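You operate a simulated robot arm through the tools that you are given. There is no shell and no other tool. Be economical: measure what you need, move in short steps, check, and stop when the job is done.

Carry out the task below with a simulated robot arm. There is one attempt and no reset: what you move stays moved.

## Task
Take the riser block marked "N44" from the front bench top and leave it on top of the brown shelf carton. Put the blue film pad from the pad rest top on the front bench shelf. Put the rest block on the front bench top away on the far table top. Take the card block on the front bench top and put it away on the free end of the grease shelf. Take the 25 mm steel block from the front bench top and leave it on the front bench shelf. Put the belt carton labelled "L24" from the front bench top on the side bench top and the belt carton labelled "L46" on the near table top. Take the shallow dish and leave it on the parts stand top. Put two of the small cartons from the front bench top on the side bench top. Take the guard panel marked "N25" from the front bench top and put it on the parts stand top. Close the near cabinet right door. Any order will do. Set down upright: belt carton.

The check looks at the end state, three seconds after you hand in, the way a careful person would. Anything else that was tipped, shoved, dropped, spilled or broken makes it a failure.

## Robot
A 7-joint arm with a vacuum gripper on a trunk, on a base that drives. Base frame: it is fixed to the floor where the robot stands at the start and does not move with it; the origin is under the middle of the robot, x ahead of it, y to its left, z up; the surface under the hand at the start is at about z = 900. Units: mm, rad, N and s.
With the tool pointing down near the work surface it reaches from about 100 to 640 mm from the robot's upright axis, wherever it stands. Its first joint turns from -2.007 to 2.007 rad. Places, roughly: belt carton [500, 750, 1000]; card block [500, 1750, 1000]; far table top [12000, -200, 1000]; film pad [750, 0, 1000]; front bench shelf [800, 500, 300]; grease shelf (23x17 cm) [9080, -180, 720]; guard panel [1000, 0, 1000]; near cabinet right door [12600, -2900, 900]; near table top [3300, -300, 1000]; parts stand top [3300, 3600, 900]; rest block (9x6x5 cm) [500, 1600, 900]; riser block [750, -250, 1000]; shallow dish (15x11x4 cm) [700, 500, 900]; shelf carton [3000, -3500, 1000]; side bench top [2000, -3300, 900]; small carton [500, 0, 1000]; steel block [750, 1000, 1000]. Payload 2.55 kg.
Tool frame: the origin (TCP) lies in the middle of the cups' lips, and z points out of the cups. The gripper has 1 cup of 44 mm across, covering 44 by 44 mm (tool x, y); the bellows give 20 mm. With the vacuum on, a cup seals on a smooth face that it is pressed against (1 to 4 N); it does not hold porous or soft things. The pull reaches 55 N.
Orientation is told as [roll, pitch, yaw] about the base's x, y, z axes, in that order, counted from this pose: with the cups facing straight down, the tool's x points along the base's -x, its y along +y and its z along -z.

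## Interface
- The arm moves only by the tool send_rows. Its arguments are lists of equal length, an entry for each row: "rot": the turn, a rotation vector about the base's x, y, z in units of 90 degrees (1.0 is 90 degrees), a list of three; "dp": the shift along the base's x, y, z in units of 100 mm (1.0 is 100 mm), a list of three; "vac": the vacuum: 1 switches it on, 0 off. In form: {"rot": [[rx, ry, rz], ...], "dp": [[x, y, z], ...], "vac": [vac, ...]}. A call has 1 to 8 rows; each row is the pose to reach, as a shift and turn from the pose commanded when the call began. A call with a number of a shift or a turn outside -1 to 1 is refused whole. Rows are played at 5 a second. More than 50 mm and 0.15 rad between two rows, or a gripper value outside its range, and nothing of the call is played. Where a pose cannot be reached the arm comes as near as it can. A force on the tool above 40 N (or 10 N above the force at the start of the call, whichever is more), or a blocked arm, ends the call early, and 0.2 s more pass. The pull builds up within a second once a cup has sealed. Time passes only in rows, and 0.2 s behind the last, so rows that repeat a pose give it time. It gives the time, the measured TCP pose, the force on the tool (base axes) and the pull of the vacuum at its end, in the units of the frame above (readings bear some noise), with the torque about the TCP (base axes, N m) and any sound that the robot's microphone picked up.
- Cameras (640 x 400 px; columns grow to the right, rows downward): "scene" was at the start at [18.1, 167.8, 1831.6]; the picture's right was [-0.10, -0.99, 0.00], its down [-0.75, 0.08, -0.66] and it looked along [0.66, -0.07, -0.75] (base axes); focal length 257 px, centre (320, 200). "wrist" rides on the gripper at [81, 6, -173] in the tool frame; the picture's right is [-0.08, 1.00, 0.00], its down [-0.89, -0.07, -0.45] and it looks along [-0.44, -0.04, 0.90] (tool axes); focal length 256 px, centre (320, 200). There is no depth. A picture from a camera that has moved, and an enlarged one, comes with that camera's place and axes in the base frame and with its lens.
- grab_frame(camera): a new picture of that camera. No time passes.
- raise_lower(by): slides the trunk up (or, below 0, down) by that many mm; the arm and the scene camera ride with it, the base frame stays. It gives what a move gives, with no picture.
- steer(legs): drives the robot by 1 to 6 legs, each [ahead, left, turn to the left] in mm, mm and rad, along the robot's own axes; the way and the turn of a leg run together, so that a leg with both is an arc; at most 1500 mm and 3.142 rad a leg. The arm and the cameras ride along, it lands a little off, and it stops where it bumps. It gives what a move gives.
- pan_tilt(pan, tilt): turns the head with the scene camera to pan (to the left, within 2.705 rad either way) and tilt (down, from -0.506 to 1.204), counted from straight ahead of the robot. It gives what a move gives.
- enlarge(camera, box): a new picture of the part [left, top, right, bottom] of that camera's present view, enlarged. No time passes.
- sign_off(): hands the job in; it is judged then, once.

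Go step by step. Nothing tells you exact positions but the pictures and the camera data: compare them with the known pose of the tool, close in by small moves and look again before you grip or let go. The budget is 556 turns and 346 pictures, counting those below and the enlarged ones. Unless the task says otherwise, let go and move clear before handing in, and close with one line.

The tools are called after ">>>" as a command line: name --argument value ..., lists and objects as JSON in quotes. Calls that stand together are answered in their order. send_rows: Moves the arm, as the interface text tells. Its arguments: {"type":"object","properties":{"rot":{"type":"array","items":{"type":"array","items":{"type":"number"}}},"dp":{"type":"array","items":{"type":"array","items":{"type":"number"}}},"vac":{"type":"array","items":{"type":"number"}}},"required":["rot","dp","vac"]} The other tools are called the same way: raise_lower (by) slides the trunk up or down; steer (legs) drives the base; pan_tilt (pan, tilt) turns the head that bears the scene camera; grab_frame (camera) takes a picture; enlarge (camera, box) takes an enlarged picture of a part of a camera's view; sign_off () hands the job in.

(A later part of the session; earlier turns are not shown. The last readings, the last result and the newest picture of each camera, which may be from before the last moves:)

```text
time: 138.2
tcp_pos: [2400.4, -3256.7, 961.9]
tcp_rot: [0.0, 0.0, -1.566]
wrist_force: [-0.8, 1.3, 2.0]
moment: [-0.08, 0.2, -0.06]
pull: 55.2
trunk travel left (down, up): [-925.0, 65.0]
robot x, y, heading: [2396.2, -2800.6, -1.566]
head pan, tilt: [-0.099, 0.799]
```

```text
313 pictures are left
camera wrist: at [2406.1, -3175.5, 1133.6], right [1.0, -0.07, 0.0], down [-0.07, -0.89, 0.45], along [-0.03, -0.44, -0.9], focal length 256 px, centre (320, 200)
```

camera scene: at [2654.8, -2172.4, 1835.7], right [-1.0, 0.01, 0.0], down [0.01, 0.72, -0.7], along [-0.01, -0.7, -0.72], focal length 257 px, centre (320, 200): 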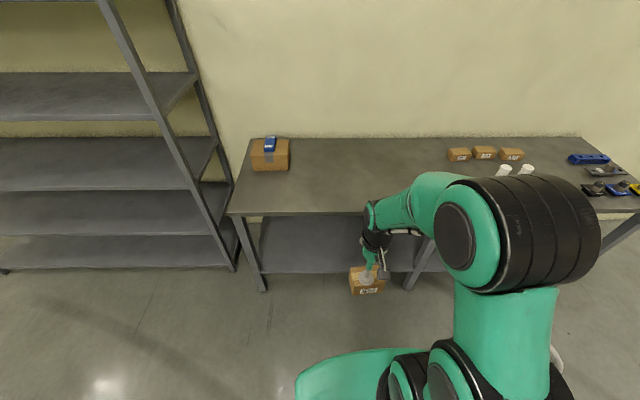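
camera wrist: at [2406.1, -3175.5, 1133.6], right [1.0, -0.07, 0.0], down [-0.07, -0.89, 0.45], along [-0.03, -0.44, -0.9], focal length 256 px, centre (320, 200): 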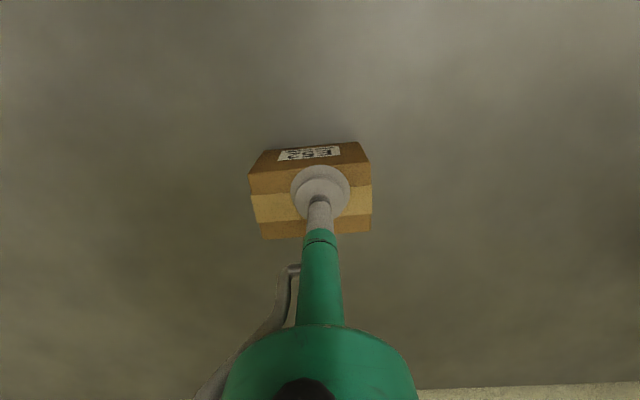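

In contact at the expected height. Release and rise, then retract.

>>> send_rows --rot '[[0, 0, 0], [0, 0, 0], [0, 0, 0], [0, 0, 0], [0, 0, 0], [0, 0, 0], [0, 0, 0]]' --dp '[[0, 0, 0], [0, 0, 0], [0, 0, 0], [0, 0, 0.04], [0, 0, 0.3], [0, 0, 0.7], [0, 0, 1]]' --vac '[0, 0, 0, 0, 0, 0, 0]'

>>> send_rows --rot '[[0, 0, 0], [0, 0, 0], [0, 0, 0], [0, 0, 0]]' --dp '[[0, 0.3, 0.3], [0, 0.6, 0.6], [0, 0.9, 0.9], [0, 1, 0.9]]' --vac '[0, 0, 0, 0]'

>>> grab_frame --camera "wrist"

```text
time: 139.8
tcp_pos: [2402.4, -3258.5, 1059.4]
tcp_rot: [0.0, 0.001, -1.564]
wrist_force: [-0.1, 0.1, 0.1]
moment: [0.0, -0.01, -0.01]
pull: 0.0
trunk travel left (down, up): [-925.0, 65.0]
robot x, y, heading: [2392.8, -2803.6, -1.565]
head pan, tilt: [-0.099, 0.799]
```

```text
time: 140.8
tcp_pos: [2402.8, -3159.7, 1147.8]
tcp_rot: [0.001, 0.002, -1.565]
wrist_force: [0.1, -0.4, -0.1]
moment: [0.02, 0.0, -0.02]
pull: 0.0
trunk travel left (down, up): [-925.0, 65.0]
robot x, y, heading: [2397.7, -2805.5, -1.567]
head pan, tilt: [-0.099, 0.799]
```

```text
312 pictures are left
camera wrist: at [2407.3, -3077.5, 1320.1], right [1.0, -0.07, 0.0], down [-0.07, -0.89, 0.44], along [-0.03, -0.44, -0.9], focal length 256 px, centre (320, 200)
```

wrist: 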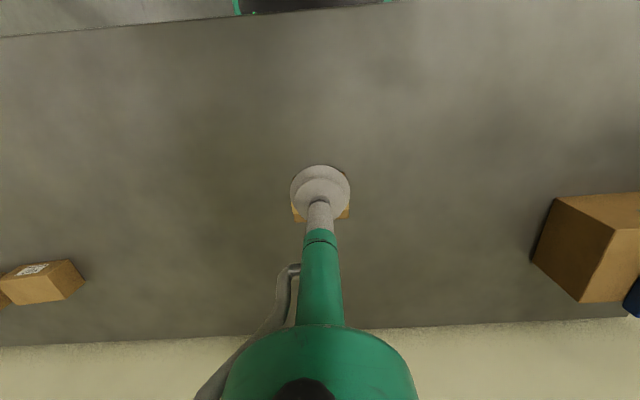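

Placed. I go back for the second small carton, E61.

>>> steer --legs '[[-500, 0, 0], [0, -1450, 0], [0, -1020, 0], [-1500, 0, 0], [-780, 0, 0], [0, 0, 1.566]]'

>>> grab_frame --camera "wrist"

```text
time: 170.1
tcp_pos: [259.2, -33.8, 1147.5]
tcp_rot: [0.001, 0.0, -0.012]
wrist_force: [0.0, 0.2, 0.2]
moment: [0.02, 0.0, 0.01]
pull: 0.1
trunk travel left (down, up): [-925.0, 65.0]
robot x, y, heading: [-97.4, -33.2, -0.015]
head pan, tilt: [-0.099, 0.799]
```

```text
311 pictures are left
camera wrist: at [178.8, -24.2, 1320.1], right [0.09, 1.0, 0.0], down [0.89, -0.08, 0.45], along [0.44, -0.04, -0.9], focal length 256 px, centre (320, 200)
```

wrist: 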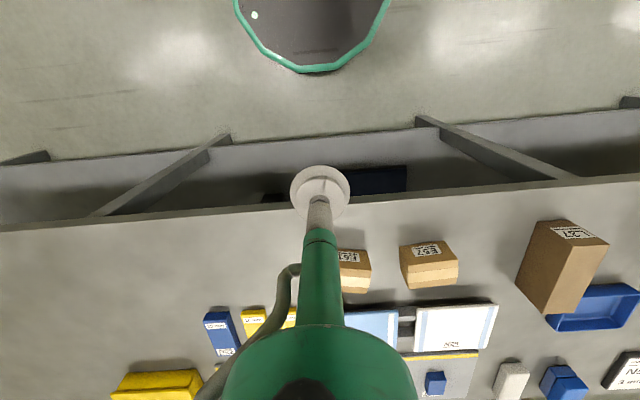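

I'll take E57 at about (525,137) as the second small carton.

>>> steer --legs '[[120, 170, 0.015]]'

>>> send_rows --rot '[[0, 0, 0], [0, 0, 0], [0, 0, 0], [0, 0, 0]]' --dp '[[0.4, 0, 0], [0.8, 0, -0.2], [0.9, 0, -0.5], [0.9, 0, -0.7]]' --vac '[0, 0, 0, 0]'

>>> grab_frame --camera "wrist"

```text
time: 171.7
tcp_pos: [378.5, 136.6, 1147.6]
tcp_rot: [0.0, 0.0, -0.002]
wrist_force: [-0.9, 0.4, 0.6]
moment: [0.04, 0.02, -0.03]
pull: 0.1
trunk travel left (down, up): [-925.0, 65.0]
robot x, y, heading: [20.4, 130.6, -0.006]
head pan, tilt: [-0.099, 0.799]
```

```text
time: 172.7
tcp_pos: [469.9, 135.6, 1076.4]
tcp_rot: [0.001, 0.0, -0.002]
wrist_force: [0.7, 0.0, -0.4]
moment: [-0.04, 0.0, 0.0]
pull: 0.0
trunk travel left (down, up): [-925.0, 65.0]
robot x, y, heading: [16.2, 134.8, -0.003]
head pan, tilt: [-0.099, 0.799]
```

```text
310 pictures are left
camera wrist: at [389.9, 144.1, 1249.9], right [0.08, 1.0, 0.0], down [0.89, -0.07, 0.45], along [0.44, -0.04, -0.9], focal length 256 px, centre (320, 200)
```

wrist: 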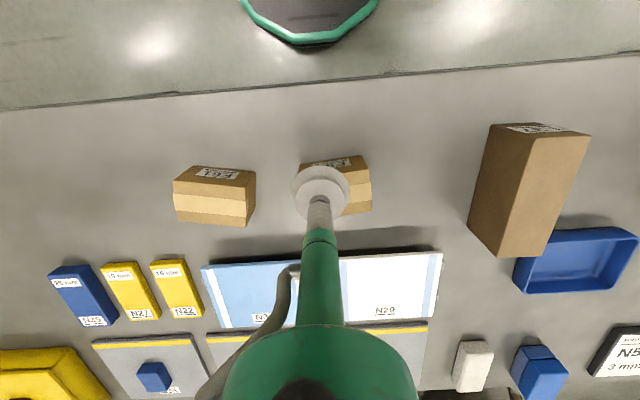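

E57's top centre is about (518,152). I move over it.

>>> send_rows --rot '[[0, 0, 0], [0, 0, 0], [0, 0, 0]]' --dp '[[0.4, 0.15, -0.1], [0.49, 0.16, -0.4], [0.49, 0.16, -0.75]]' --vac '[0, 0, 0]'

>>> grab_frame --camera "wrist"

```text
time: 173.5
tcp_pos: [518.9, 147.1, 1003.5]
tcp_rot: [0.001, -0.002, -0.003]
wrist_force: [-0.1, -0.3, 0.5]
moment: [-0.04, 0.0, 0.01]
pull: 0.2
trunk travel left (down, up): [-925.0, 65.0]
robot x, y, heading: [20.1, 130.8, -0.003]
head pan, tilt: [-0.099, 0.799]
```

```text
309 pictures are left
camera wrist: at [438.2, 156.0, 1175.4], right [0.08, 1.0, 0.0], down [0.89, -0.07, 0.45], along [0.44, -0.04, -0.9], focal length 256 px, centre (320, 200)
```

wrist: 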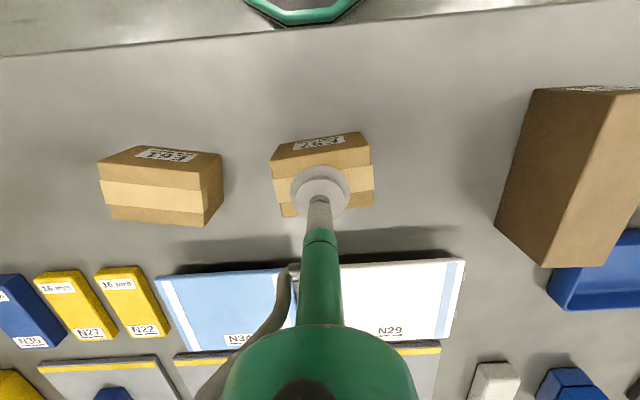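

Nearly aligned. I press with vacuum.

>>> send_rows --rot '[[0, 0, 0], [0, 0, 0], [0, 0, 0], [0, 0, 0], [0, 0, 0], [0, 0, 0]]' --dp '[[0.05, 0.03, -0.3], [0.05, 0.03, -0.38], [0.05, 0.03, -0.4], [0.05, 0.03, -0.42], [0.05, 0.03, -0.43], [0.05, 0.03, -0.43]]' --vac '[0, 1, 1, 1, 1, 1]'

>>> send_rows --rot '[[0, 0, 0], [0, 0, 0], [0, 0, 0], [0, 0, 0], [0, 0, 0]]' --dp '[[0, 0, 0.2], [0, 0, 0.6], [0, 0, 1], [-0.3, 0, 1], [-0.5, 0, 1]]' --vac '[1, 1, 1, 1, 1]'

```text
time: 174.9
tcp_pos: [521.5, 154.4, 960.1]
tcp_rot: [0.0, -0.004, -0.002]
wrist_force: [-0.7, 0.8, 8.8]
moment: [-0.03, -0.14, 0.03]
pull: 55.1
trunk travel left (down, up): [-925.0, 65.0]
robot x, y, heading: [21.7, 131.8, -0.003]
head pan, tilt: [-0.099, 0.799]
```

```text
time: 176.1
tcp_pos: [469.8, 153.5, 1058.8]
tcp_rot: [0.001, -0.001, -0.002]
wrist_force: [0.8, -0.5, -1.8]
moment: [0.0, 0.01, -0.01]
pull: 55.4
trunk travel left (down, up): [-925.0, 65.0]
robot x, y, heading: [21.7, 129.2, 0.002]
head pan, tilt: [-0.099, 0.799]
```

Held. Retract and drive to the side bench.

>>> send_rows --rot '[[0, 0, 0], [0, 0, 0], [0, 0, 0], [0, 0, 0]]' --dp '[[-0.3, 0, 0.3], [-0.5, 0, 0.6], [-0.8, 0, 0.9], [-0.8, 0, 0.9]]' --vac '[1, 1, 1, 1]'

>>> steer --legs '[[-150, 0, 0], [0, 0, -1.571], [1500, 0, 0], [930, 0, 0], [0, 1450, 0], [0, 930, 0]]'

>>> grab_frame --camera "scene"

```text
time: 177.1
tcp_pos: [392.3, 154.6, 1150.2]
tcp_rot: [0.001, 0.002, -0.001]
wrist_force: [0.4, 0.7, -2.4]
moment: [0.01, 0.05, 0.01]
pull: 54.7
trunk travel left (down, up): [-925.0, 65.0]
robot x, y, heading: [22.6, 133.2, 0.001]
head pan, tilt: [-0.099, 0.799]
```

```text
time: 205.0
tcp_pos: [2426.3, -2493.8, 1150.8]
tcp_rot: [0.0, 0.001, -1.521]
wrist_force: [0.8, 0.5, -1.2]
moment: [0.01, -0.02, -0.01]
pull: 55.2
trunk travel left (down, up): [-925.0, 65.0]
robot x, y, heading: [2388.6, -2125.8, -1.517]
head pan, tilt: [-0.099, 0.799]
```

```text
308 pictures are left
camera scene: at [2557.2, -2139.3, 1835.7], right [-1.0, 0.05, 0.0], down [0.04, 0.72, -0.7], along [-0.04, -0.7, -0.72], focal length 257 px, centre (320, 200)
```

scene: 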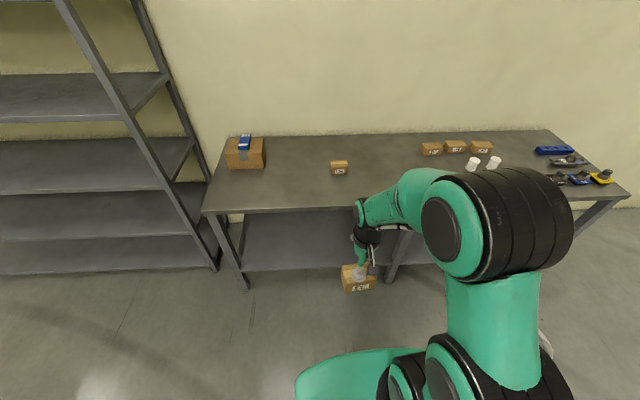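

Second carton goes to x≈2560. I correct heading and approach.

>>> steer --legs '[[0, 0, -0.053], [0, 150, 0], [680, 0, 0]]'

>>> grab_frame --camera "wrist"

```text
time: 210.1
tcp_pos: [2552.2, -3173.0, 1149.8]
tcp_rot: [0.0, -0.001, -1.575]
wrist_force: [0.4, -0.4, -3.5]
moment: [0.01, -0.02, -0.03]
pull: 54.8
trunk travel left (down, up): [-925.0, 65.0]
robot x, y, heading: [2528.8, -2799.8, -1.576]
head pan, tilt: [-0.099, 0.799]
```

```text
307 pictures are left
camera wrist: at [2558.3, -3090.5, 1323.5], right [1.0, -0.08, 0.0], down [-0.07, -0.89, 0.44], along [-0.04, -0.44, -0.9], focal length 256 px, centre (320, 200)
```

wrist: 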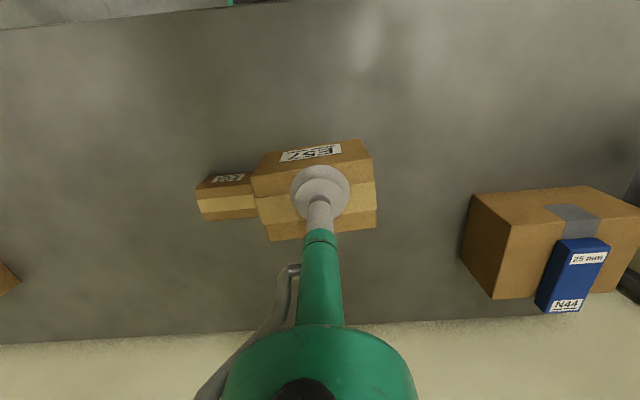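

I shift a bit right, lower and release.

>>> send_rows --rot '[[0, 0, 0], [0, 0, 0], [0, 0, 0], [0, 0, 0], [0, 0, 0], [0, 0, 0]]' --dp '[[0.2, -0.3, -0.3], [0.4, -0.6, -0.6], [0.4, -0.8, -0.9], [0.4, -0.8, -1], [0.4, -0.8, -1], [0.4, -0.8, -1]]' --vac '[1, 1, 1, 1, 1, 1]'

>>> send_rows --rot '[[0, 0, 0], [0, 0, 0], [0, 0, 0], [0, 0, 0], [0, 0, 0], [0, 0, 0], [0, 0, 0], [0, 0, 0]]' --dp '[[0, 0, -0.4], [0, 0, -0.75], [0, 0, -0.82], [0, 0, -0.85], [0, 0, -0.87], [0, 0, -0.89], [0, 0, -0.9], [0, 0, -0.9]]' --vac '[1, 1, 1, 1, 1, 1, 1, 1]'

```text
time: 211.5
tcp_pos: [2592.6, -3252.4, 1047.4]
tcp_rot: [-0.001, 0.0, -1.573]
wrist_force: [-0.3, 0.1, -3.0]
moment: [0.04, -0.04, 0.03]
pull: 54.7
trunk travel left (down, up): [-925.0, 65.0]
robot x, y, heading: [2532.3, -2800.0, -1.577]
head pan, tilt: [-0.099, 0.799]
```

```text
time: 213.3
tcp_pos: [2591.4, -3252.4, 961.4]
tcp_rot: [0.0, 0.0, -1.575]
wrist_force: [-1.7, 0.1, 3.4]
moment: [-0.16, 0.14, -0.1]
pull: 54.6
trunk travel left (down, up): [-925.0, 65.0]
robot x, y, heading: [2533.3, -2800.5, -1.579]
head pan, tilt: [-0.099, 0.799]
```

>>> send_rows --rot '[[0, 0, 0], [0, 0, 0], [0, 0, 0], [0, 0, 0], [0, 0, 0], [0, 0, 0], [0, 0, 0]]' --dp '[[0, 0, 0], [0, 0, 0], [0, 0, 0], [0, 0, 0.04], [0, 0, 0.3], [0, 0, 0.7], [0, 0, 1]]' --vac '[0, 0, 0, 0, 0, 0, 0]'

>>> send_rows --rot '[[0, 0, 0], [0, 0, 0], [0, 0, 0], [0, 0, 0]]' --dp '[[0, 0.3, 0.3], [0, 0.6, 0.6], [0, 0.9, 0.9], [0, 1, 0.9]]' --vac '[0, 0, 0, 0]'

>>> steer --legs '[[-500, 0, 0], [0, -1450, 0], [0, -1170, 0], [-1500, 0, 0], [-1300, 0, 0]]'

>>> pan_tilt --pan 1.5 --tilt 0.75

>>> grab_frame --camera "scene"

```text
time: 214.9
tcp_pos: [2591.9, -3250.8, 1060.4]
tcp_rot: [0.0, 0.002, -1.575]
wrist_force: [0.5, 0.8, 0.3]
moment: [-0.03, -0.02, -0.01]
pull: 0.1
trunk travel left (down, up): [-925.0, 65.0]
robot x, y, heading: [2532.2, -2801.8, -1.572]
head pan, tilt: [-0.099, 0.799]
```

```text
time: 215.9
tcp_pos: [2592.5, -3152.8, 1149.1]
tcp_rot: [0.0, 0.003, -1.574]
wrist_force: [0.0, 0.6, -0.1]
moment: [-0.03, -0.01, -0.02]
pull: 0.0
trunk travel left (down, up): [-925.0, 65.0]
robot x, y, heading: [2531.0, -2804.3, -1.576]
head pan, tilt: [-0.099, 0.799]
```

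```text
time: 244.2
tcp_pos: [-47.6, 118.9, 1149.5]
tcp_rot: [-0.001, 0.002, -1.558]
wrist_force: [0.1, 0.3, 0.0]
moment: [0.0, -0.02, -0.03]
pull: 0.0
trunk travel left (down, up): [-925.0, 65.0]
robot x, y, heading: [-111.9, 468.6, -1.558]
head pan, tilt: [-0.099, 0.799]
```

```text
time: 245.9
tcp_pos: [-49.0, 120.6, 1147.9]
tcp_rot: [-0.001, -0.001, -1.56]
wrist_force: [-0.2, -0.3, 0.0]
moment: [-0.01, 0.0, 0.0]
pull: 0.1
trunk travel left (down, up): [-925.0, 65.0]
robot x, y, heading: [-114.2, 472.6, -1.563]
head pan, tilt: [1.499, 0.75]
```

```text
306 pictures are left
camera scene: at [144.6, 525.5, 1839.7], right [-0.06, -1.0, 0.0], down [-0.68, 0.04, -0.73], along [0.73, -0.04, -0.68], focal length 257 px, centre (320, 200)
```

scene: 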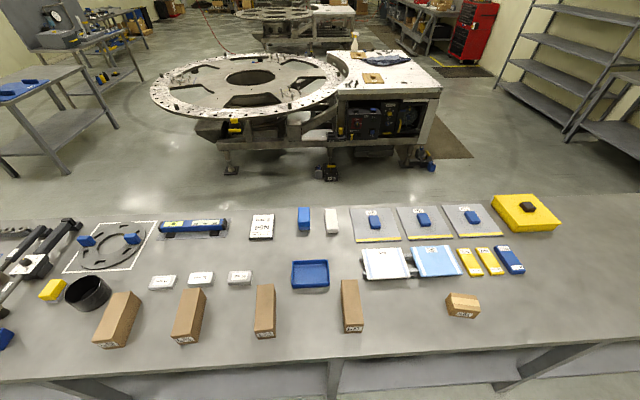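

The belt cartons' geometry needs a close look; L24 is third from the left among the right ones.

>>> enlarge --camera "scene" --box '[80, 260, 380, 360]'

>>> steer --legs '[[0, 0, 1.563]]'

>>> grab_frame --camera "wrist"

```text
2.13 times, centred on (230, 310) of scene
camera zoom: at [144.6, 525.5, 1839.7], right [-0.06, -1.0, 0.0], down [-0.68, 0.04, -0.73], along [0.73, -0.04, -0.68], focal length 549 px, centre (512, -35)
```

zoom: 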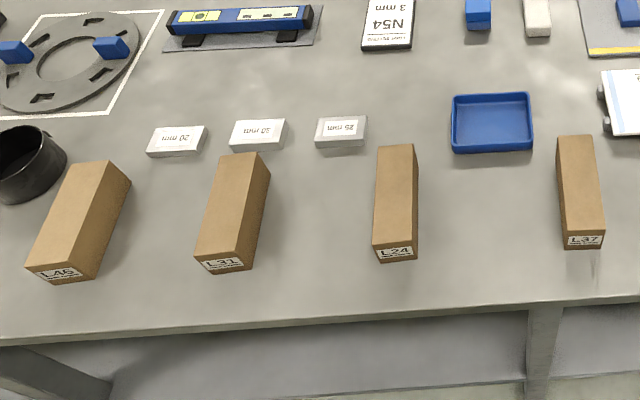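

```text
time: 250.1
tcp_pos: [235.2, 537.0, 1149.6]
tcp_rot: [-0.001, 0.0, 0.015]
wrist_force: [-0.2, 0.7, 0.5]
moment: [0.0, 0.01, 0.0]
pull: 0.1
trunk travel left (down, up): [-925.0, 65.0]
robot x, y, heading: [-114.3, 470.0, 0.011]
head pan, tilt: [1.499, 0.75]
```

```text
304 pictures are left
camera wrist: at [154.6, 543.5, 1321.4], right [0.07, 1.0, 0.0], down [0.89, -0.06, 0.44], along [0.44, -0.03, -0.9], focal length 256 px, centre (320, 200)
```

wrist: 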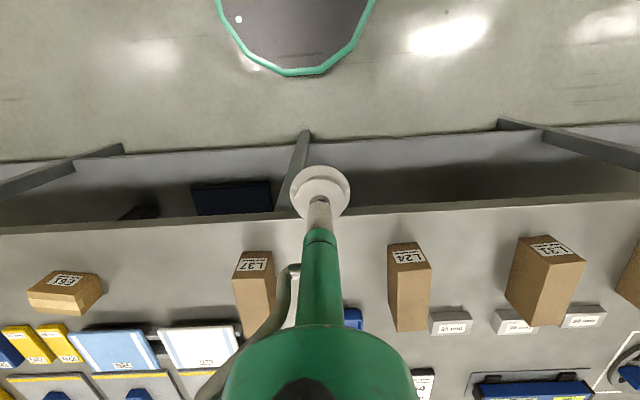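

The belt cartons lie with the label on the small end face (≈170×70×61 mm). I want to see any "up" marks on them, so I take closer looks.

>>> enlarge --camera "wrist" --box '[370, 230, 450, 280]'

>>> enlarge --camera "wrist" --box '[370, 220, 610, 370]'

```text
8.00 times, centred on (410, 255) of wrist
camera zoom: at [154.6, 543.5, 1321.4], right [0.07, 1.0, 0.0], down [0.89, -0.06, 0.44], along [0.44, -0.03, -0.9], focal length 2048 px, centre (-400, -240)
```

zoom: 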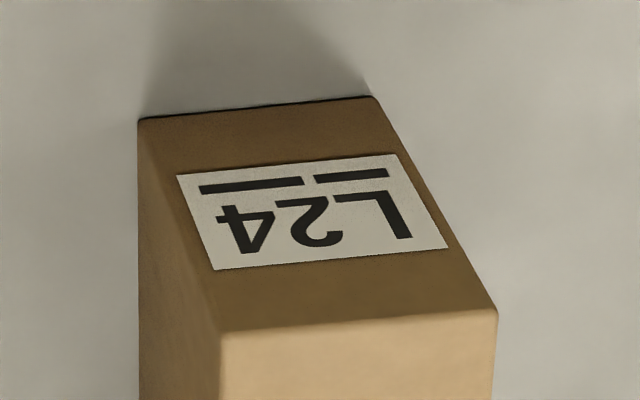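

```text
2.67 times, centred on (490, 295) of wrist
camera zoom: at [154.6, 543.5, 1321.4], right [0.07, 1.0, 0.0], down [0.89, -0.06, 0.44], along [0.44, -0.03, -0.9], focal length 683 px, centre (-133, -53)
```

zoom: 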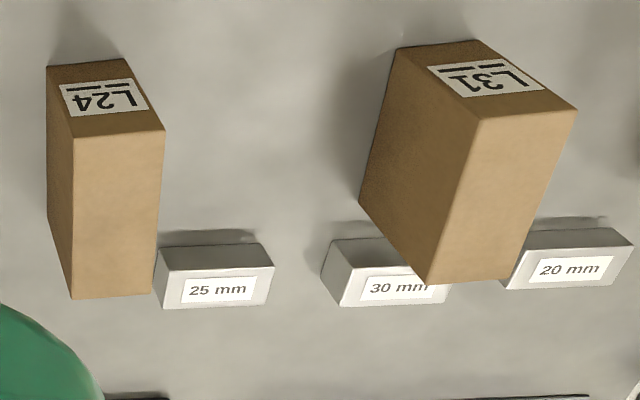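

The label reads right way up now, so the current pose is taken as upright. L24's top centre is about (555,700), z≈976; I drive there.

>>> steer --legs '[[170, 200, -0.011]]'

>>> grab_frame --camera "wrist"

```text
time: 252.0
tcp_pos: [406.8, 735.7, 1148.8]
tcp_rot: [-0.001, 0.002, 0.004]
wrist_force: [0.0, -0.3, 0.4]
moment: [-0.03, -0.02, 0.01]
pull: 0.1
trunk travel left (down, up): [-925.0, 65.0]
robot x, y, heading: [51.5, 671.3, 0.003]
head pan, tilt: [1.499, 0.75]
```

```text
301 pictures are left
camera wrist: at [325.6, 744.0, 1321.4], right [0.07, 1.0, 0.0], down [0.89, -0.07, 0.44], along [0.44, -0.03, -0.9], focal length 256 px, centre (320, 200)
```

wrist: 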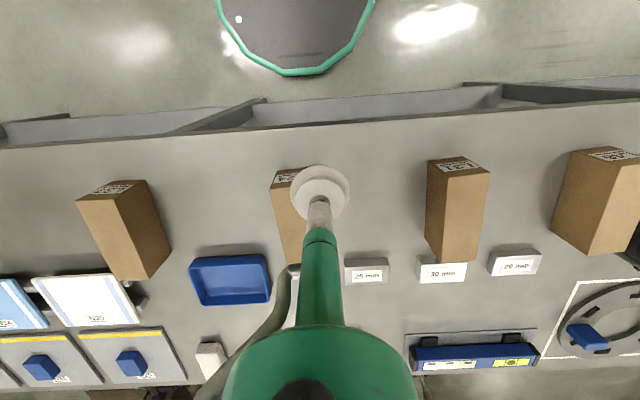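

I move the cup above L24.

>>> send_rows --rot '[[0, 0, 0], [0, 0, 0], [0, 0, 0]]' --dp '[[0.4, -0.15, 0], [0.8, -0.3, 0], [1, -0.35, -0.2]]' --vac '[0, 0, 0]'

>>> send_rows --rot '[[0, 0, 0], [0, 0, 0], [0, 0, 0]]' --dp '[[0.3, 0, -0.1], [0.48, 0, -0.4], [0.48, 0, -0.7]]' --vac '[0, 0, 0]'

>>> grab_frame --camera "wrist"

>>> pan_tilt --pan 0.1 --tilt 0.9

>>> enlarge --camera "scene" --box '[200, 130, 440, 280]'

```text
time: 252.8
tcp_pos: [506.7, 699.9, 1127.6]
tcp_rot: [0.001, 0.001, 0.006]
wrist_force: [0.3, 0.3, 0.3]
moment: [-0.01, 0.01, -0.01]
pull: 0.1
trunk travel left (down, up): [-925.0, 65.0]
robot x, y, heading: [57.2, 669.7, 0.006]
head pan, tilt: [1.499, 0.75]
```

```text
time: 253.6
tcp_pos: [552.9, 699.1, 1058.4]
tcp_rot: [0.001, 0.001, 0.006]
wrist_force: [-0.2, 0.4, -0.5]
moment: [0.03, -0.01, -0.05]
pull: 0.1
trunk travel left (down, up): [-925.0, 65.0]
robot x, y, heading: [58.5, 672.3, 0.008]
head pan, tilt: [1.499, 0.75]
```

```text
300 pictures are left
camera wrist: at [472.4, 706.9, 1231.8], right [0.07, 1.0, 0.0], down [0.89, -0.07, 0.45], along [0.44, -0.03, -0.9], focal length 256 px, centre (320, 200)
```

wrist: 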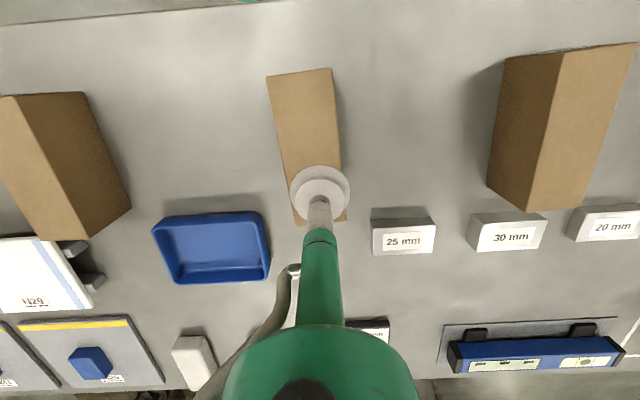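

```text
time: 255.1
tcp_pos: [554.2, 699.5, 1059.0]
tcp_rot: [-0.001, 0.0, 0.006]
wrist_force: [-0.3, 0.8, 0.1]
moment: [-0.03, 0.02, -0.01]
pull: 0.0
trunk travel left (down, up): [-925.0, 65.0]
robot x, y, heading: [55.2, 671.1, 0.005]
head pan, tilt: [0.099, 0.901]
```

```text
2.67 times, centred on (320, 205) of scene
camera zoom: at [70.3, 855.7, 1827.8], right [0.11, -0.99, 0.0], down [-0.78, -0.08, -0.62], along [0.62, 0.07, -0.78], focal length 686 px, centre (320, 187)
```

zoom: 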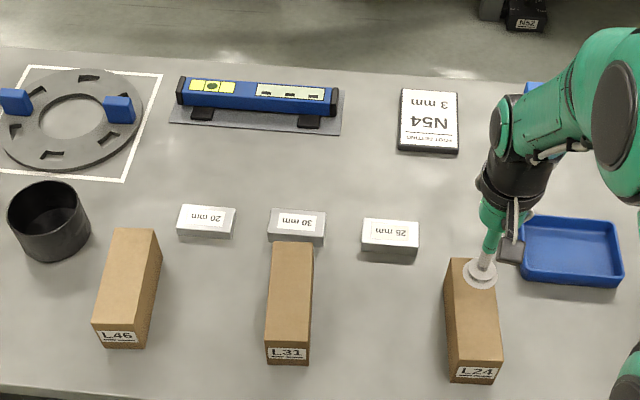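

Aligned within a few mm of the carton's centre. I descend with vacuum.

>>> send_rows --rot '[[0, 0, 0], [0, 0, 0], [0, 0, 0], [0, 0, 0], [0, 0, 0], [0, 0, 0], [0, 0, 0], [0, 0, 0]]' --dp '[[-0.05, -0.05, -0.4], [-0.05, -0.05, -0.7], [-0.05, -0.05, -0.74], [-0.05, -0.05, -0.77], [-0.05, -0.05, -0.79], [-0.05, -0.05, -0.81], [-0.05, -0.05, -0.83], [-0.05, -0.05, -0.83]]' --vac '[0, 1, 1, 1, 1, 1, 1, 1]'

```text
time: 256.9
tcp_pos: [548.6, 697.4, 978.7]
tcp_rot: [-0.001, -0.005, 0.005]
wrist_force: [-4.3, 1.5, 23.3]
moment: [-0.48, 0.24, -0.13]
pull: 54.7
trunk travel left (down, up): [-925.0, 65.0]
robot x, y, heading: [56.4, 674.5, 0.006]
head pan, tilt: [0.099, 0.901]
```

>>> send_rows --rot '[[0, 0, 0], [0, 0, 0], [0, 0, 0], [0, 0, 0], [0, 0, 0]]' --dp '[[0, 0, 0.15], [0, 0, 0.4], [0, 0, 0.7], [0, 0, 1], [0, 0, 1]]' --vac '[1, 1, 1, 1, 1]'

>>> grab_frame --camera "wrist"

```text
time: 258.1
tcp_pos: [550.6, 696.0, 1076.8]
tcp_rot: [-0.001, 0.002, 0.005]
wrist_force: [-0.8, -0.5, -2.1]
moment: [0.01, 0.03, 0.0]
pull: 55.2
trunk travel left (down, up): [-925.0, 65.0]
robot x, y, heading: [56.4, 671.8, 0.008]
head pan, tilt: [0.099, 0.901]
```

```text
298 pictures are left
camera wrist: at [469.7, 704.1, 1249.6], right [0.07, 1.0, 0.0], down [0.89, -0.07, 0.44], along [0.44, -0.03, -0.9], focal length 256 px, centre (320, 200)
```

wrist: 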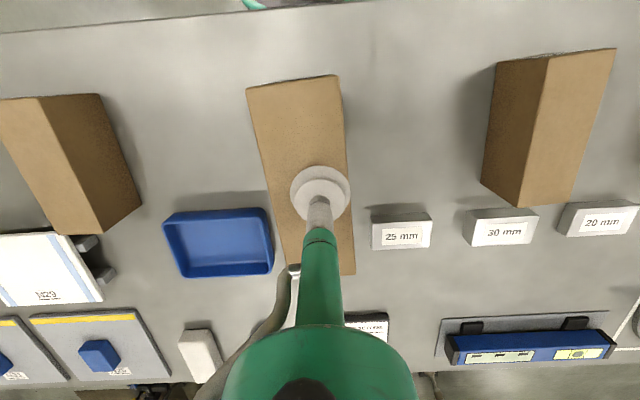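

L24 is held level. I retract and drive to the side bench.

>>> send_rows --rot '[[0, 0, 0], [0, 0, 0], [0, 0, 0], [0, 0, 0], [0, 0, 0]]' --dp '[[-0.2, 0, 0.4], [-0.5, 0, 0.7], [-0.8, 0, 0.9], [-1, 0, 0.9], [-1, 0, 0.9]]' --vac '[1, 1, 1, 1, 1]'

>>> steer --legs '[[-190, 0, 0], [0, 0, -1.577], [1500, 0, 0], [1470, 0, 0], [0, 1450, 0], [0, 880, 0]]'

>>> grab_frame --camera "scene"

```text
time: 259.3
tcp_pos: [448.7, 695.6, 1166.9]
tcp_rot: [0.0, 0.002, 0.005]
wrist_force: [0.8, -0.3, -2.8]
moment: [0.03, 0.03, 0.02]
pull: 54.9
trunk travel left (down, up): [-925.0, 65.0]
robot x, y, heading: [56.1, 676.7, 0.002]
head pan, tilt: [0.099, 0.901]
```

```text
time: 289.8
tcp_pos: [2263.8, -2593.1, 1165.8]
tcp_rot: [-0.001, 0.002, -1.509]
wrist_force: [-0.2, 0.3, -2.9]
moment: [-0.01, -0.01, -0.02]
pull: 55.0
trunk travel left (down, up): [-925.0, 65.0]
robot x, y, heading: [2220.7, -2201.1, -1.509]
head pan, tilt: [0.099, 0.901]
```

```text
297 pictures are left
camera scene: at [2403.8, -2206.9, 1827.8], right [-0.99, -0.16, 0.0], down [-0.12, 0.77, -0.62], along [0.1, -0.61, -0.78], focal length 257 px, centre (320, 200)
```

scene: 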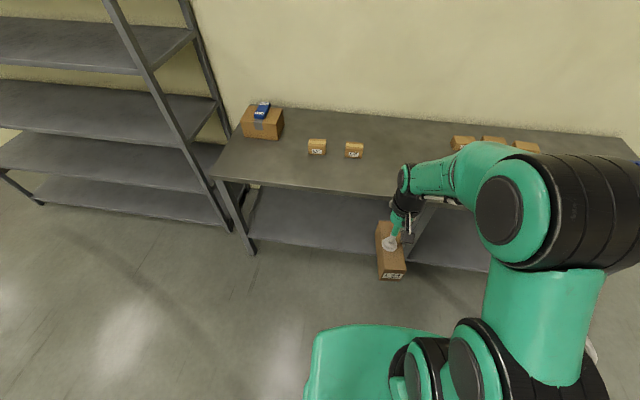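

Correct heading, approach.

>>> steer --legs '[[0, 0, -0.062], [0, 30, 0], [600, 0, 0]]'

>>> grab_frame --camera "wrist"

```text
time: 294.1
tcp_pos: [2252.9, -3197.6, 1165.8]
tcp_rot: [-0.001, 0.001, -1.592]
wrist_force: [-0.5, -0.4, -4.1]
moment: [0.01, -0.06, 0.01]
pull: 55.1
trunk travel left (down, up): [-925.0, 65.0]
robot x, y, heading: [2238.6, -2808.4, -1.596]
head pan, tilt: [0.099, 0.901]
```

```text
296 pictures are left
camera wrist: at [2261.2, -3115.5, 1338.9], right [0.99, -0.1, 0.0], down [-0.09, -0.89, 0.44], along [-0.05, -0.44, -0.9], focal length 256 px, centre (320, 200)
```

wrist: 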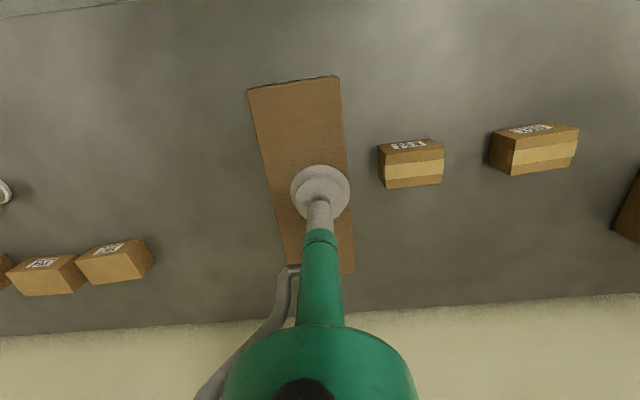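

Lowering L24 at x≈2230, y≈-3245.

>>> send_rows --rot '[[0, 0, 0], [0, 0, 0], [0, 0, 0], [0, 0, 0], [0, 0, 0]]' --dp '[[-0.1, -0.3, -0.3], [-0.2, -0.5, -0.6], [-0.2, -0.5, -0.9], [-0.2, -0.5, -1], [-0.2, -0.5, -1]]' --vac '[1, 1, 1, 1, 1]'

>>> send_rows --rot '[[0, 0, 0], [0, 0, 0], [0, 0, 0], [0, 0, 0], [0, 0, 0], [0, 0, 0], [0, 0, 0], [0, 0, 0]]' --dp '[[0, 0, -0.4], [0, 0, -0.72], [0, 0, -0.8], [0, 0, -0.83], [0, 0, -0.85], [0, 0, -0.87], [0, 0, -0.88], [0, 0, -0.88]]' --vac '[1, 1, 1, 1, 1, 1, 1, 1]'

```text
time: 295.2
tcp_pos: [2230.9, -3246.6, 1065.6]
tcp_rot: [0.002, -0.001, -1.591]
wrist_force: [-0.1, 0.4, -3.4]
moment: [0.01, -0.02, 0.0]
pull: 54.9
trunk travel left (down, up): [-925.0, 65.0]
robot x, y, heading: [2241.1, -2802.0, -1.594]
head pan, tilt: [0.099, 0.901]
```

```text
time: 297.1
tcp_pos: [2234.2, -3248.9, 979.2]
tcp_rot: [-0.002, -0.005, -1.593]
wrist_force: [6.1, -1.9, 16.8]
moment: [0.05, 0.22, 0.01]
pull: 55.2
trunk travel left (down, up): [-925.0, 65.0]
robot x, y, heading: [2240.6, -2805.6, -1.593]
head pan, tilt: [0.099, 0.901]
```

>>> send_rows --rot '[[0, 0, 0], [0, 0, 0], [0, 0, 0], [0, 0, 0], [0, 0, 0], [0, 0, 0], [0, 0, 0]]' --dp '[[0, 0, 0.02], [0, 0, 0.02], [0, 0, 0.02], [0, 0, 0.06], [0, 0, 0.3], [0, 0, 0.7], [0, 0, 1]]' --vac '[0, 0, 0, 0, 0, 0, 0]'

>>> send_rows --rot '[[0, 0, 0], [0, 0, 0], [0, 0, 0], [0, 0, 0]]' --dp '[[0, 0.3, 0.3], [0, 0.6, 0.6], [0, 0.9, 0.7], [0, 1, 0.7]]' --vac '[0, 0, 0, 0]'

>>> grab_frame --camera "scene"

```text
time: 298.6
tcp_pos: [2234.5, -3248.4, 1078.3]
tcp_rot: [0.001, 0.0, -1.592]
wrist_force: [0.0, -0.6, 0.1]
moment: [-0.01, 0.01, 0.03]
pull: 0.0
trunk travel left (down, up): [-925.0, 65.0]
robot x, y, heading: [2242.3, -2803.0, -1.592]
head pan, tilt: [0.099, 0.901]
```

```text
time: 299.6
tcp_pos: [2232.9, -3148.3, 1147.9]
tcp_rot: [0.001, 0.003, -1.593]
wrist_force: [0.5, -0.2, -0.7]
moment: [0.01, 0.01, -0.01]
pull: 0.0
trunk travel left (down, up): [-925.0, 65.0]
robot x, y, heading: [2239.6, -2802.1, -1.593]
head pan, tilt: [0.099, 0.901]
```

```text
295 pictures are left
camera scene: at [2425.1, -2823.9, 1827.8], right [-1.0, -0.08, 0.0], down [-0.06, 0.78, -0.62], along [0.05, -0.62, -0.78], focal length 257 px, centre (320, 200)
```

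scene: 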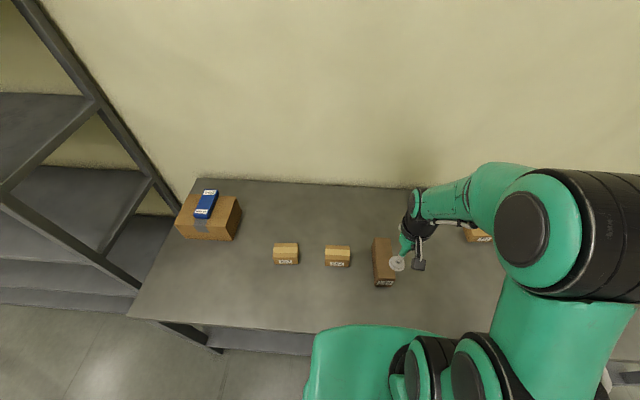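

All three side-bench cartons are in place. Next: L46, near (540,1180); drive back.

>>> steer --legs '[[-500, 0, 0.022], [0, -1450, 0], [0, -930, 0], [-1500, 0, 0], [-1500, 0, 0], [-450, 0, 0]]'

>>> pan_tilt --pan 0.0 --tilt 0.8

>>> steer --legs '[[0, 0, 1.571]]'

>>> grab_frame --camera "scene"

```text
time: 330.2
tcp_pos: [-289.1, 701.1, 1148.7]
tcp_rot: [0.0, 0.001, -1.543]
wrist_force: [-0.3, -0.1, 0.2]
moment: [0.0, -0.02, -0.02]
pull: 0.0
trunk travel left (down, up): [-925.0, 65.0]
robot x, y, heading: [-294.3, 1043.8, -1.542]
head pan, tilt: [0.099, 0.901]
```

```text
time: 330.9
tcp_pos: [-288.0, 701.8, 1146.4]
tcp_rot: [-0.001, 0.002, -1.543]
wrist_force: [0.8, 0.2, -0.8]
moment: [-0.03, 0.0, 0.0]
pull: 0.1
trunk travel left (down, up): [-925.0, 65.0]
robot x, y, heading: [-297.4, 1044.8, -1.546]
head pan, tilt: [0.0, 0.799]
```

```text
time: 335.1
tcp_pos: [48.1, 1048.1, 1146.8]
tcp_rot: [0.001, 0.003, 0.008]
wrist_force: [0.0, 0.6, -0.3]
moment: [0.01, -0.01, 0.0]
pull: 0.1
trunk travel left (down, up): [-925.0, 65.0]
robot x, y, heading: [-298.1, 1051.9, 0.009]
head pan, tilt: [0.0, 0.799]
```

```text
294 pictures are left
camera scene: at [-277.5, 1222.4, 1835.7], right [0.01, -1.0, 0.0], down [-0.72, -0.01, -0.7], along [0.7, 0.0, -0.72], focal length 257 px, centre (320, 200)
```

scene: 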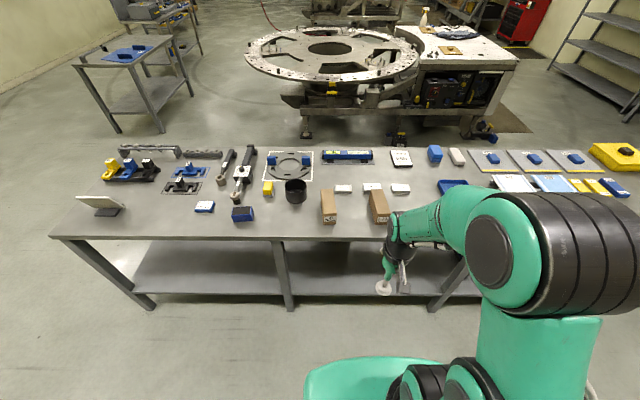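

L46 at about (525,1182). I drive up to it.

>>> steer --legs '[[350, 120, -0.01]]'

>>> send_rows --rot '[[0, 0, 0], [0, 0, 0], [0, 0, 0]]' --dp '[[0.4, 0, 0], [0.8, 0, 0], [1, 0, 0]]' --vac '[0, 0, 0]'

>>> grab_frame --camera "wrist"

```text
time: 337.4
tcp_pos: [398.1, 1166.0, 1148.3]
tcp_rot: [0.0, 0.003, 0.001]
wrist_force: [-0.8, 0.1, 0.5]
moment: [0.0, 0.02, 0.0]
pull: 0.2
trunk travel left (down, up): [-925.0, 65.0]
robot x, y, heading: [55.5, 1164.7, 0.0]
head pan, tilt: [0.0, 0.799]
```

```text
time: 338.2
tcp_pos: [501.1, 1165.9, 1147.1]
tcp_rot: [0.001, 0.001, 0.002]
wrist_force: [-0.6, -1.2, 1.2]
moment: [0.01, 0.0, 0.01]
pull: 0.0
trunk travel left (down, up): [-925.0, 65.0]
robot x, y, heading: [54.6, 1164.0, 0.001]
head pan, tilt: [0.0, 0.799]
```

```text
293 pictures are left
camera wrist: at [420.3, 1174.0, 1320.8], right [0.08, 1.0, 0.0], down [0.89, -0.07, 0.44], along [0.44, -0.03, -0.9], focal length 256 px, centre (320, 200)
```

wrist: 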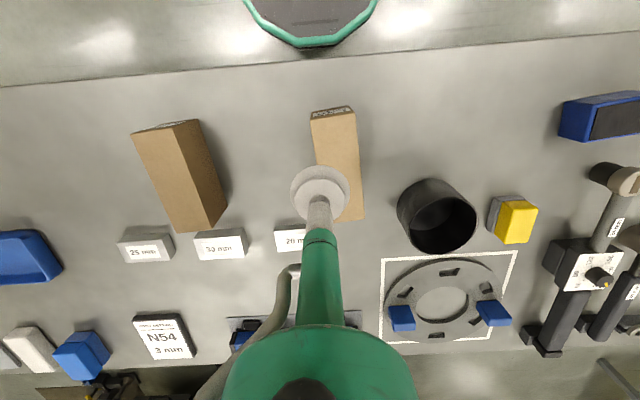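

L46's top centre is about (546,1193). Moving over it.

>>> send_rows --rot '[[0, 0, 0], [0, 0, 0], [0, 0, 0], [0, 0, 0]]' --dp '[[0.38, 0.24, 0], [0.45, 0.27, -0.3], [0.45, 0.27, -0.7], [0.45, 0.27, -0.95]]' --vac '[0, 0, 0, 0]'

>>> grab_frame --camera "wrist"

```text
time: 339.2
tcp_pos: [544.4, 1193.8, 1052.0]
tcp_rot: [0.001, 0.001, 0.003]
wrist_force: [-0.3, 0.7, 1.1]
moment: [0.0, 0.04, -0.02]
pull: 0.1
trunk travel left (down, up): [-925.0, 65.0]
robot x, y, heading: [52.6, 1166.1, 0.003]
head pan, tilt: [0.0, 0.799]
```

```text
292 pictures are left
camera wrist: at [464.6, 1203.0, 1225.7], right [0.08, 1.0, 0.0], down [0.89, -0.07, 0.44], along [0.44, -0.04, -0.9], focal length 256 px, centre (320, 200)
```

wrist: 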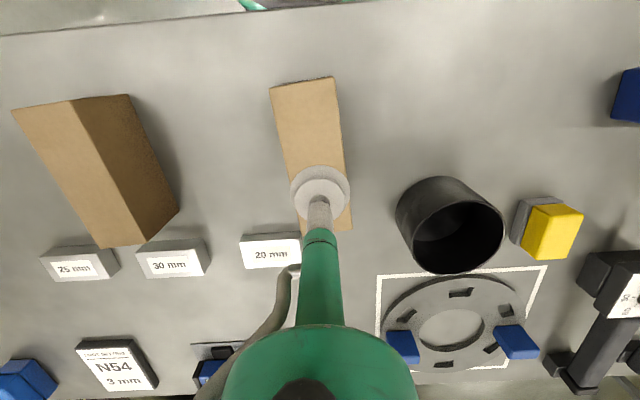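

Centred. Press and lift.

>>> send_rows --rot '[[0, 0, 0], [0, 0, 0], [0, 0, 0], [0, 0, 0], [0, 0, 0], [0, 0, 0], [0, 0, 0]]' --dp '[[0, 0, -0.4], [0, 0, -0.66], [0, 0, -0.7], [0, 0, -0.72], [0, 0, -0.735], [0, 0, -0.745], [0, 0, -0.745]]' --vac '[0, 1, 1, 1, 1, 1, 1]'

>>> send_rows --rot '[[0, 0, 0], [0, 0, 0], [0, 0, 0], [0, 0, 0], [0, 0, 0], [0, 0, 0]]' --dp '[[0, 0, 0.15], [0, 0, 0.4], [0, 0, 0.7], [0, 0, 1], [-0.3, 0, 1], [-0.5, 0, 1]]' --vac '[1, 1, 1, 1, 1, 1]'

```text
time: 340.8
tcp_pos: [543.2, 1192.7, 978.4]
tcp_rot: [0.001, -0.003, 0.002]
wrist_force: [1.2, 2.7, 9.7]
moment: [-0.18, 0.02, -0.08]
pull: 54.8
trunk travel left (down, up): [-925.0, 65.0]
robot x, y, heading: [52.2, 1163.7, 0.007]
head pan, tilt: [0.0, 0.799]
```

```text
time: 342.2
tcp_pos: [491.8, 1193.8, 1079.8]
tcp_rot: [0.001, 0.001, 0.001]
wrist_force: [0.2, -0.3, -2.4]
moment: [0.0, 0.03, 0.0]
pull: 54.7
trunk travel left (down, up): [-925.0, 65.0]
robot x, y, heading: [55.4, 1170.5, 0.002]
head pan, tilt: [0.0, 0.799]
```

Held. I retract, then go around the right end of the bench toward the near table.

>>> send_rows --rot '[[0, 0, 0], [0, 0, 0], [0, 0, 0], [0, 0, 0]]' --dp '[[-0.2, 0, 0.4], [-0.4, 0, 0.7], [-0.6, 0, 0.9], [-0.6, 0, 0.9]]' --vac '[1, 1, 1, 1]'

>>> steer --legs '[[-190, 0, 0], [0, -1450, 0], [0, -1450, 0], [0, -400, 0]]'

>>> pan_tilt --pan 0.3 --tilt 0.4

>>> grab_frame --camera "scene"

```text
time: 343.2
tcp_pos: [432.3, 1193.6, 1171.6]
tcp_rot: [0.001, 0.003, 0.0]
wrist_force: [-0.4, -0.3, -3.1]
moment: [0.02, 0.06, 0.0]
pull: 54.7
trunk travel left (down, up): [-925.0, 65.0]
robot x, y, heading: [54.8, 1165.0, 0.001]
head pan, tilt: [0.0, 0.799]
```

```text
time: 360.6
tcp_pos: [153.7, -2150.4, 1170.0]
tcp_rot: [0.0, 0.002, -0.045]
wrist_force: [0.7, -0.7, -2.1]
moment: [0.01, 0.01, 0.0]
pull: 54.8
trunk travel left (down, up): [-925.0, 65.0]
robot x, y, heading: [-225.2, -2160.2, -0.045]
head pan, tilt: [0.0, 0.799]
```

```text
time: 361.5
tcp_pos: [154.3, -2150.2, 1170.1]
tcp_rot: [0.001, 0.003, -0.046]
wrist_force: [-1.0, -0.4, -3.9]
moment: [0.02, 0.03, -0.04]
pull: 54.9
trunk travel left (down, up): [-925.0, 65.0]
robot x, y, heading: [-222.9, -2155.1, -0.044]
head pan, tilt: [0.3, 0.4]
```

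```text
291 pictures are left
camera scene: at [-186.6, -1957.5, 1870.7], right [0.25, -0.97, 0.0], down [-0.38, -0.1, -0.92], along [0.89, 0.23, -0.39], focal length 257 px, centre (320, 200)
```

scene: 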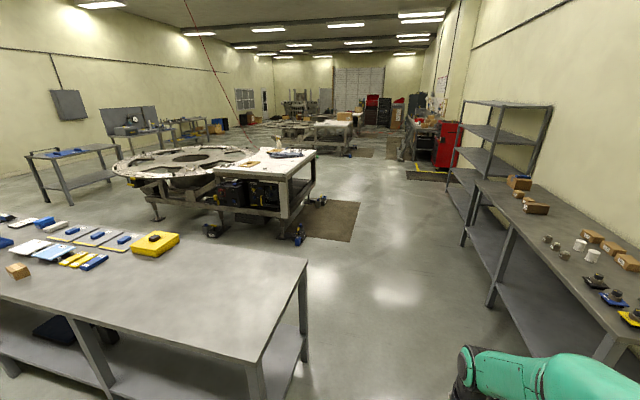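

The near table's right side is at y≈-900. I drive ahead along the aisle to x≈2750, then turn to face it.

>>> steer --legs '[[0, 0, 0.045], [1500, 0, 0], [1450, 0, 0], [0, 0, 1.571]]'

>>> pan_tilt --pan 0.0 --tilt 0.6

>>> grab_frame --camera "scene"

```text
time: 379.8
tcp_pos: [2656.8, -1737.9, 1169.8]
tcp_rot: [0.0, 0.002, 1.62]
wrist_force: [-0.4, -0.3, -3.6]
moment: [-0.04, 0.03, 0.01]
pull: 54.9
trunk travel left (down, up): [-925.0, 65.0]
robot x, y, heading: [2702.8, -2114.4, 1.614]
head pan, tilt: [0.3, 0.4]
```

```text
time: 380.6
tcp_pos: [2657.9, -1738.1, 1170.6]
tcp_rot: [0.0, 0.001, 1.619]
wrist_force: [-0.2, 0.0, -2.4]
moment: [-0.03, 0.01, 0.02]
pull: 54.9
trunk travel left (down, up): [-925.0, 65.0]
robot x, y, heading: [2700.3, -2116.5, 1.618]
head pan, tilt: [0.0, 0.6]
```

```text
290 pictures are left
camera scene: at [2524.0, -2095.7, 1852.6], right [1.0, 0.05, 0.0], down [0.03, -0.56, -0.83], along [-0.04, 0.82, -0.56], focal length 257 px, centre (320, 200)
```

scene: 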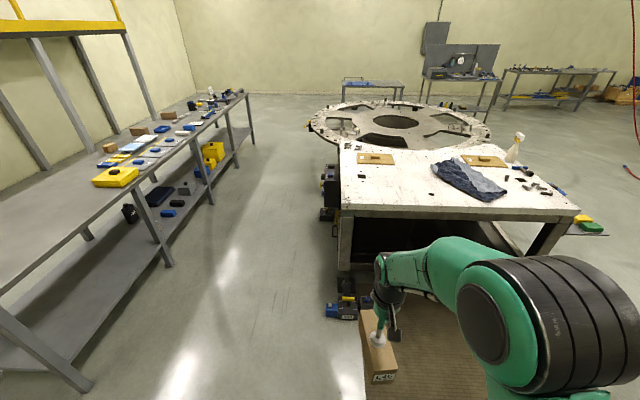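

The free zone at the table's near-left is around (2820,-680). I correct heading and approach.

>>> steer --legs '[[0, 0, -0.045], [0, -130, 0], [920, 0, 0]]'

>>> grab_frame --camera "scene"

>>> grab_frame --camera "wrist"

```text
time: 386.9
tcp_pos: [2845.7, -890.4, 1171.9]
tcp_rot: [0.012, -0.003, 1.529]
wrist_force: [0.5, -0.3, -3.4]
moment: [0.01, 0.03, -0.05]
pull: 54.8
trunk travel left (down, up): [-925.0, 65.0]
robot x, y, heading: [2841.8, -1259.8, 1.529]
head pan, tilt: [0.0, 0.6]
stopped in leg 3: the robot was blocked; the commanded pose is now the measured one
```

```text
289 pictures are left
camera scene: at [2653.2, -1219.3, 1853.2], right [1.0, -0.04, 0.01], down [-0.02, -0.57, -0.82], along [0.04, 0.82, -0.57], focal length 257 px, centre (320, 200)
```

scene: 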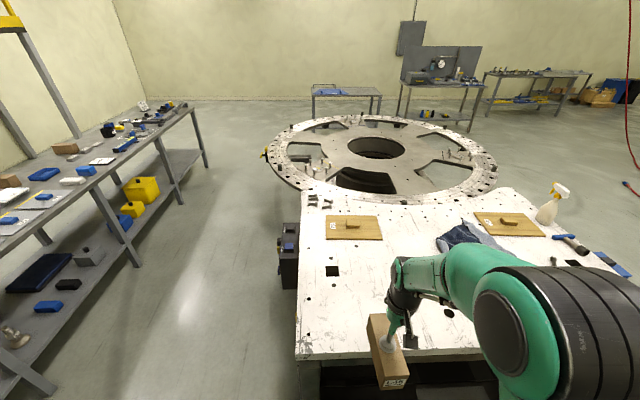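

```text
288 pictures are left
camera wrist: at [2837.8, -969.9, 1344.2], right [-0.99, 0.12, 0.01], down [0.11, 0.89, 0.45], along [0.04, 0.44, -0.89], focal length 256 px, centre (320, 200)
```

wrist: 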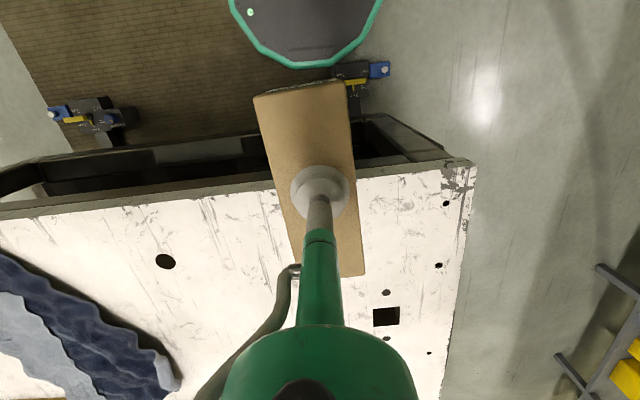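

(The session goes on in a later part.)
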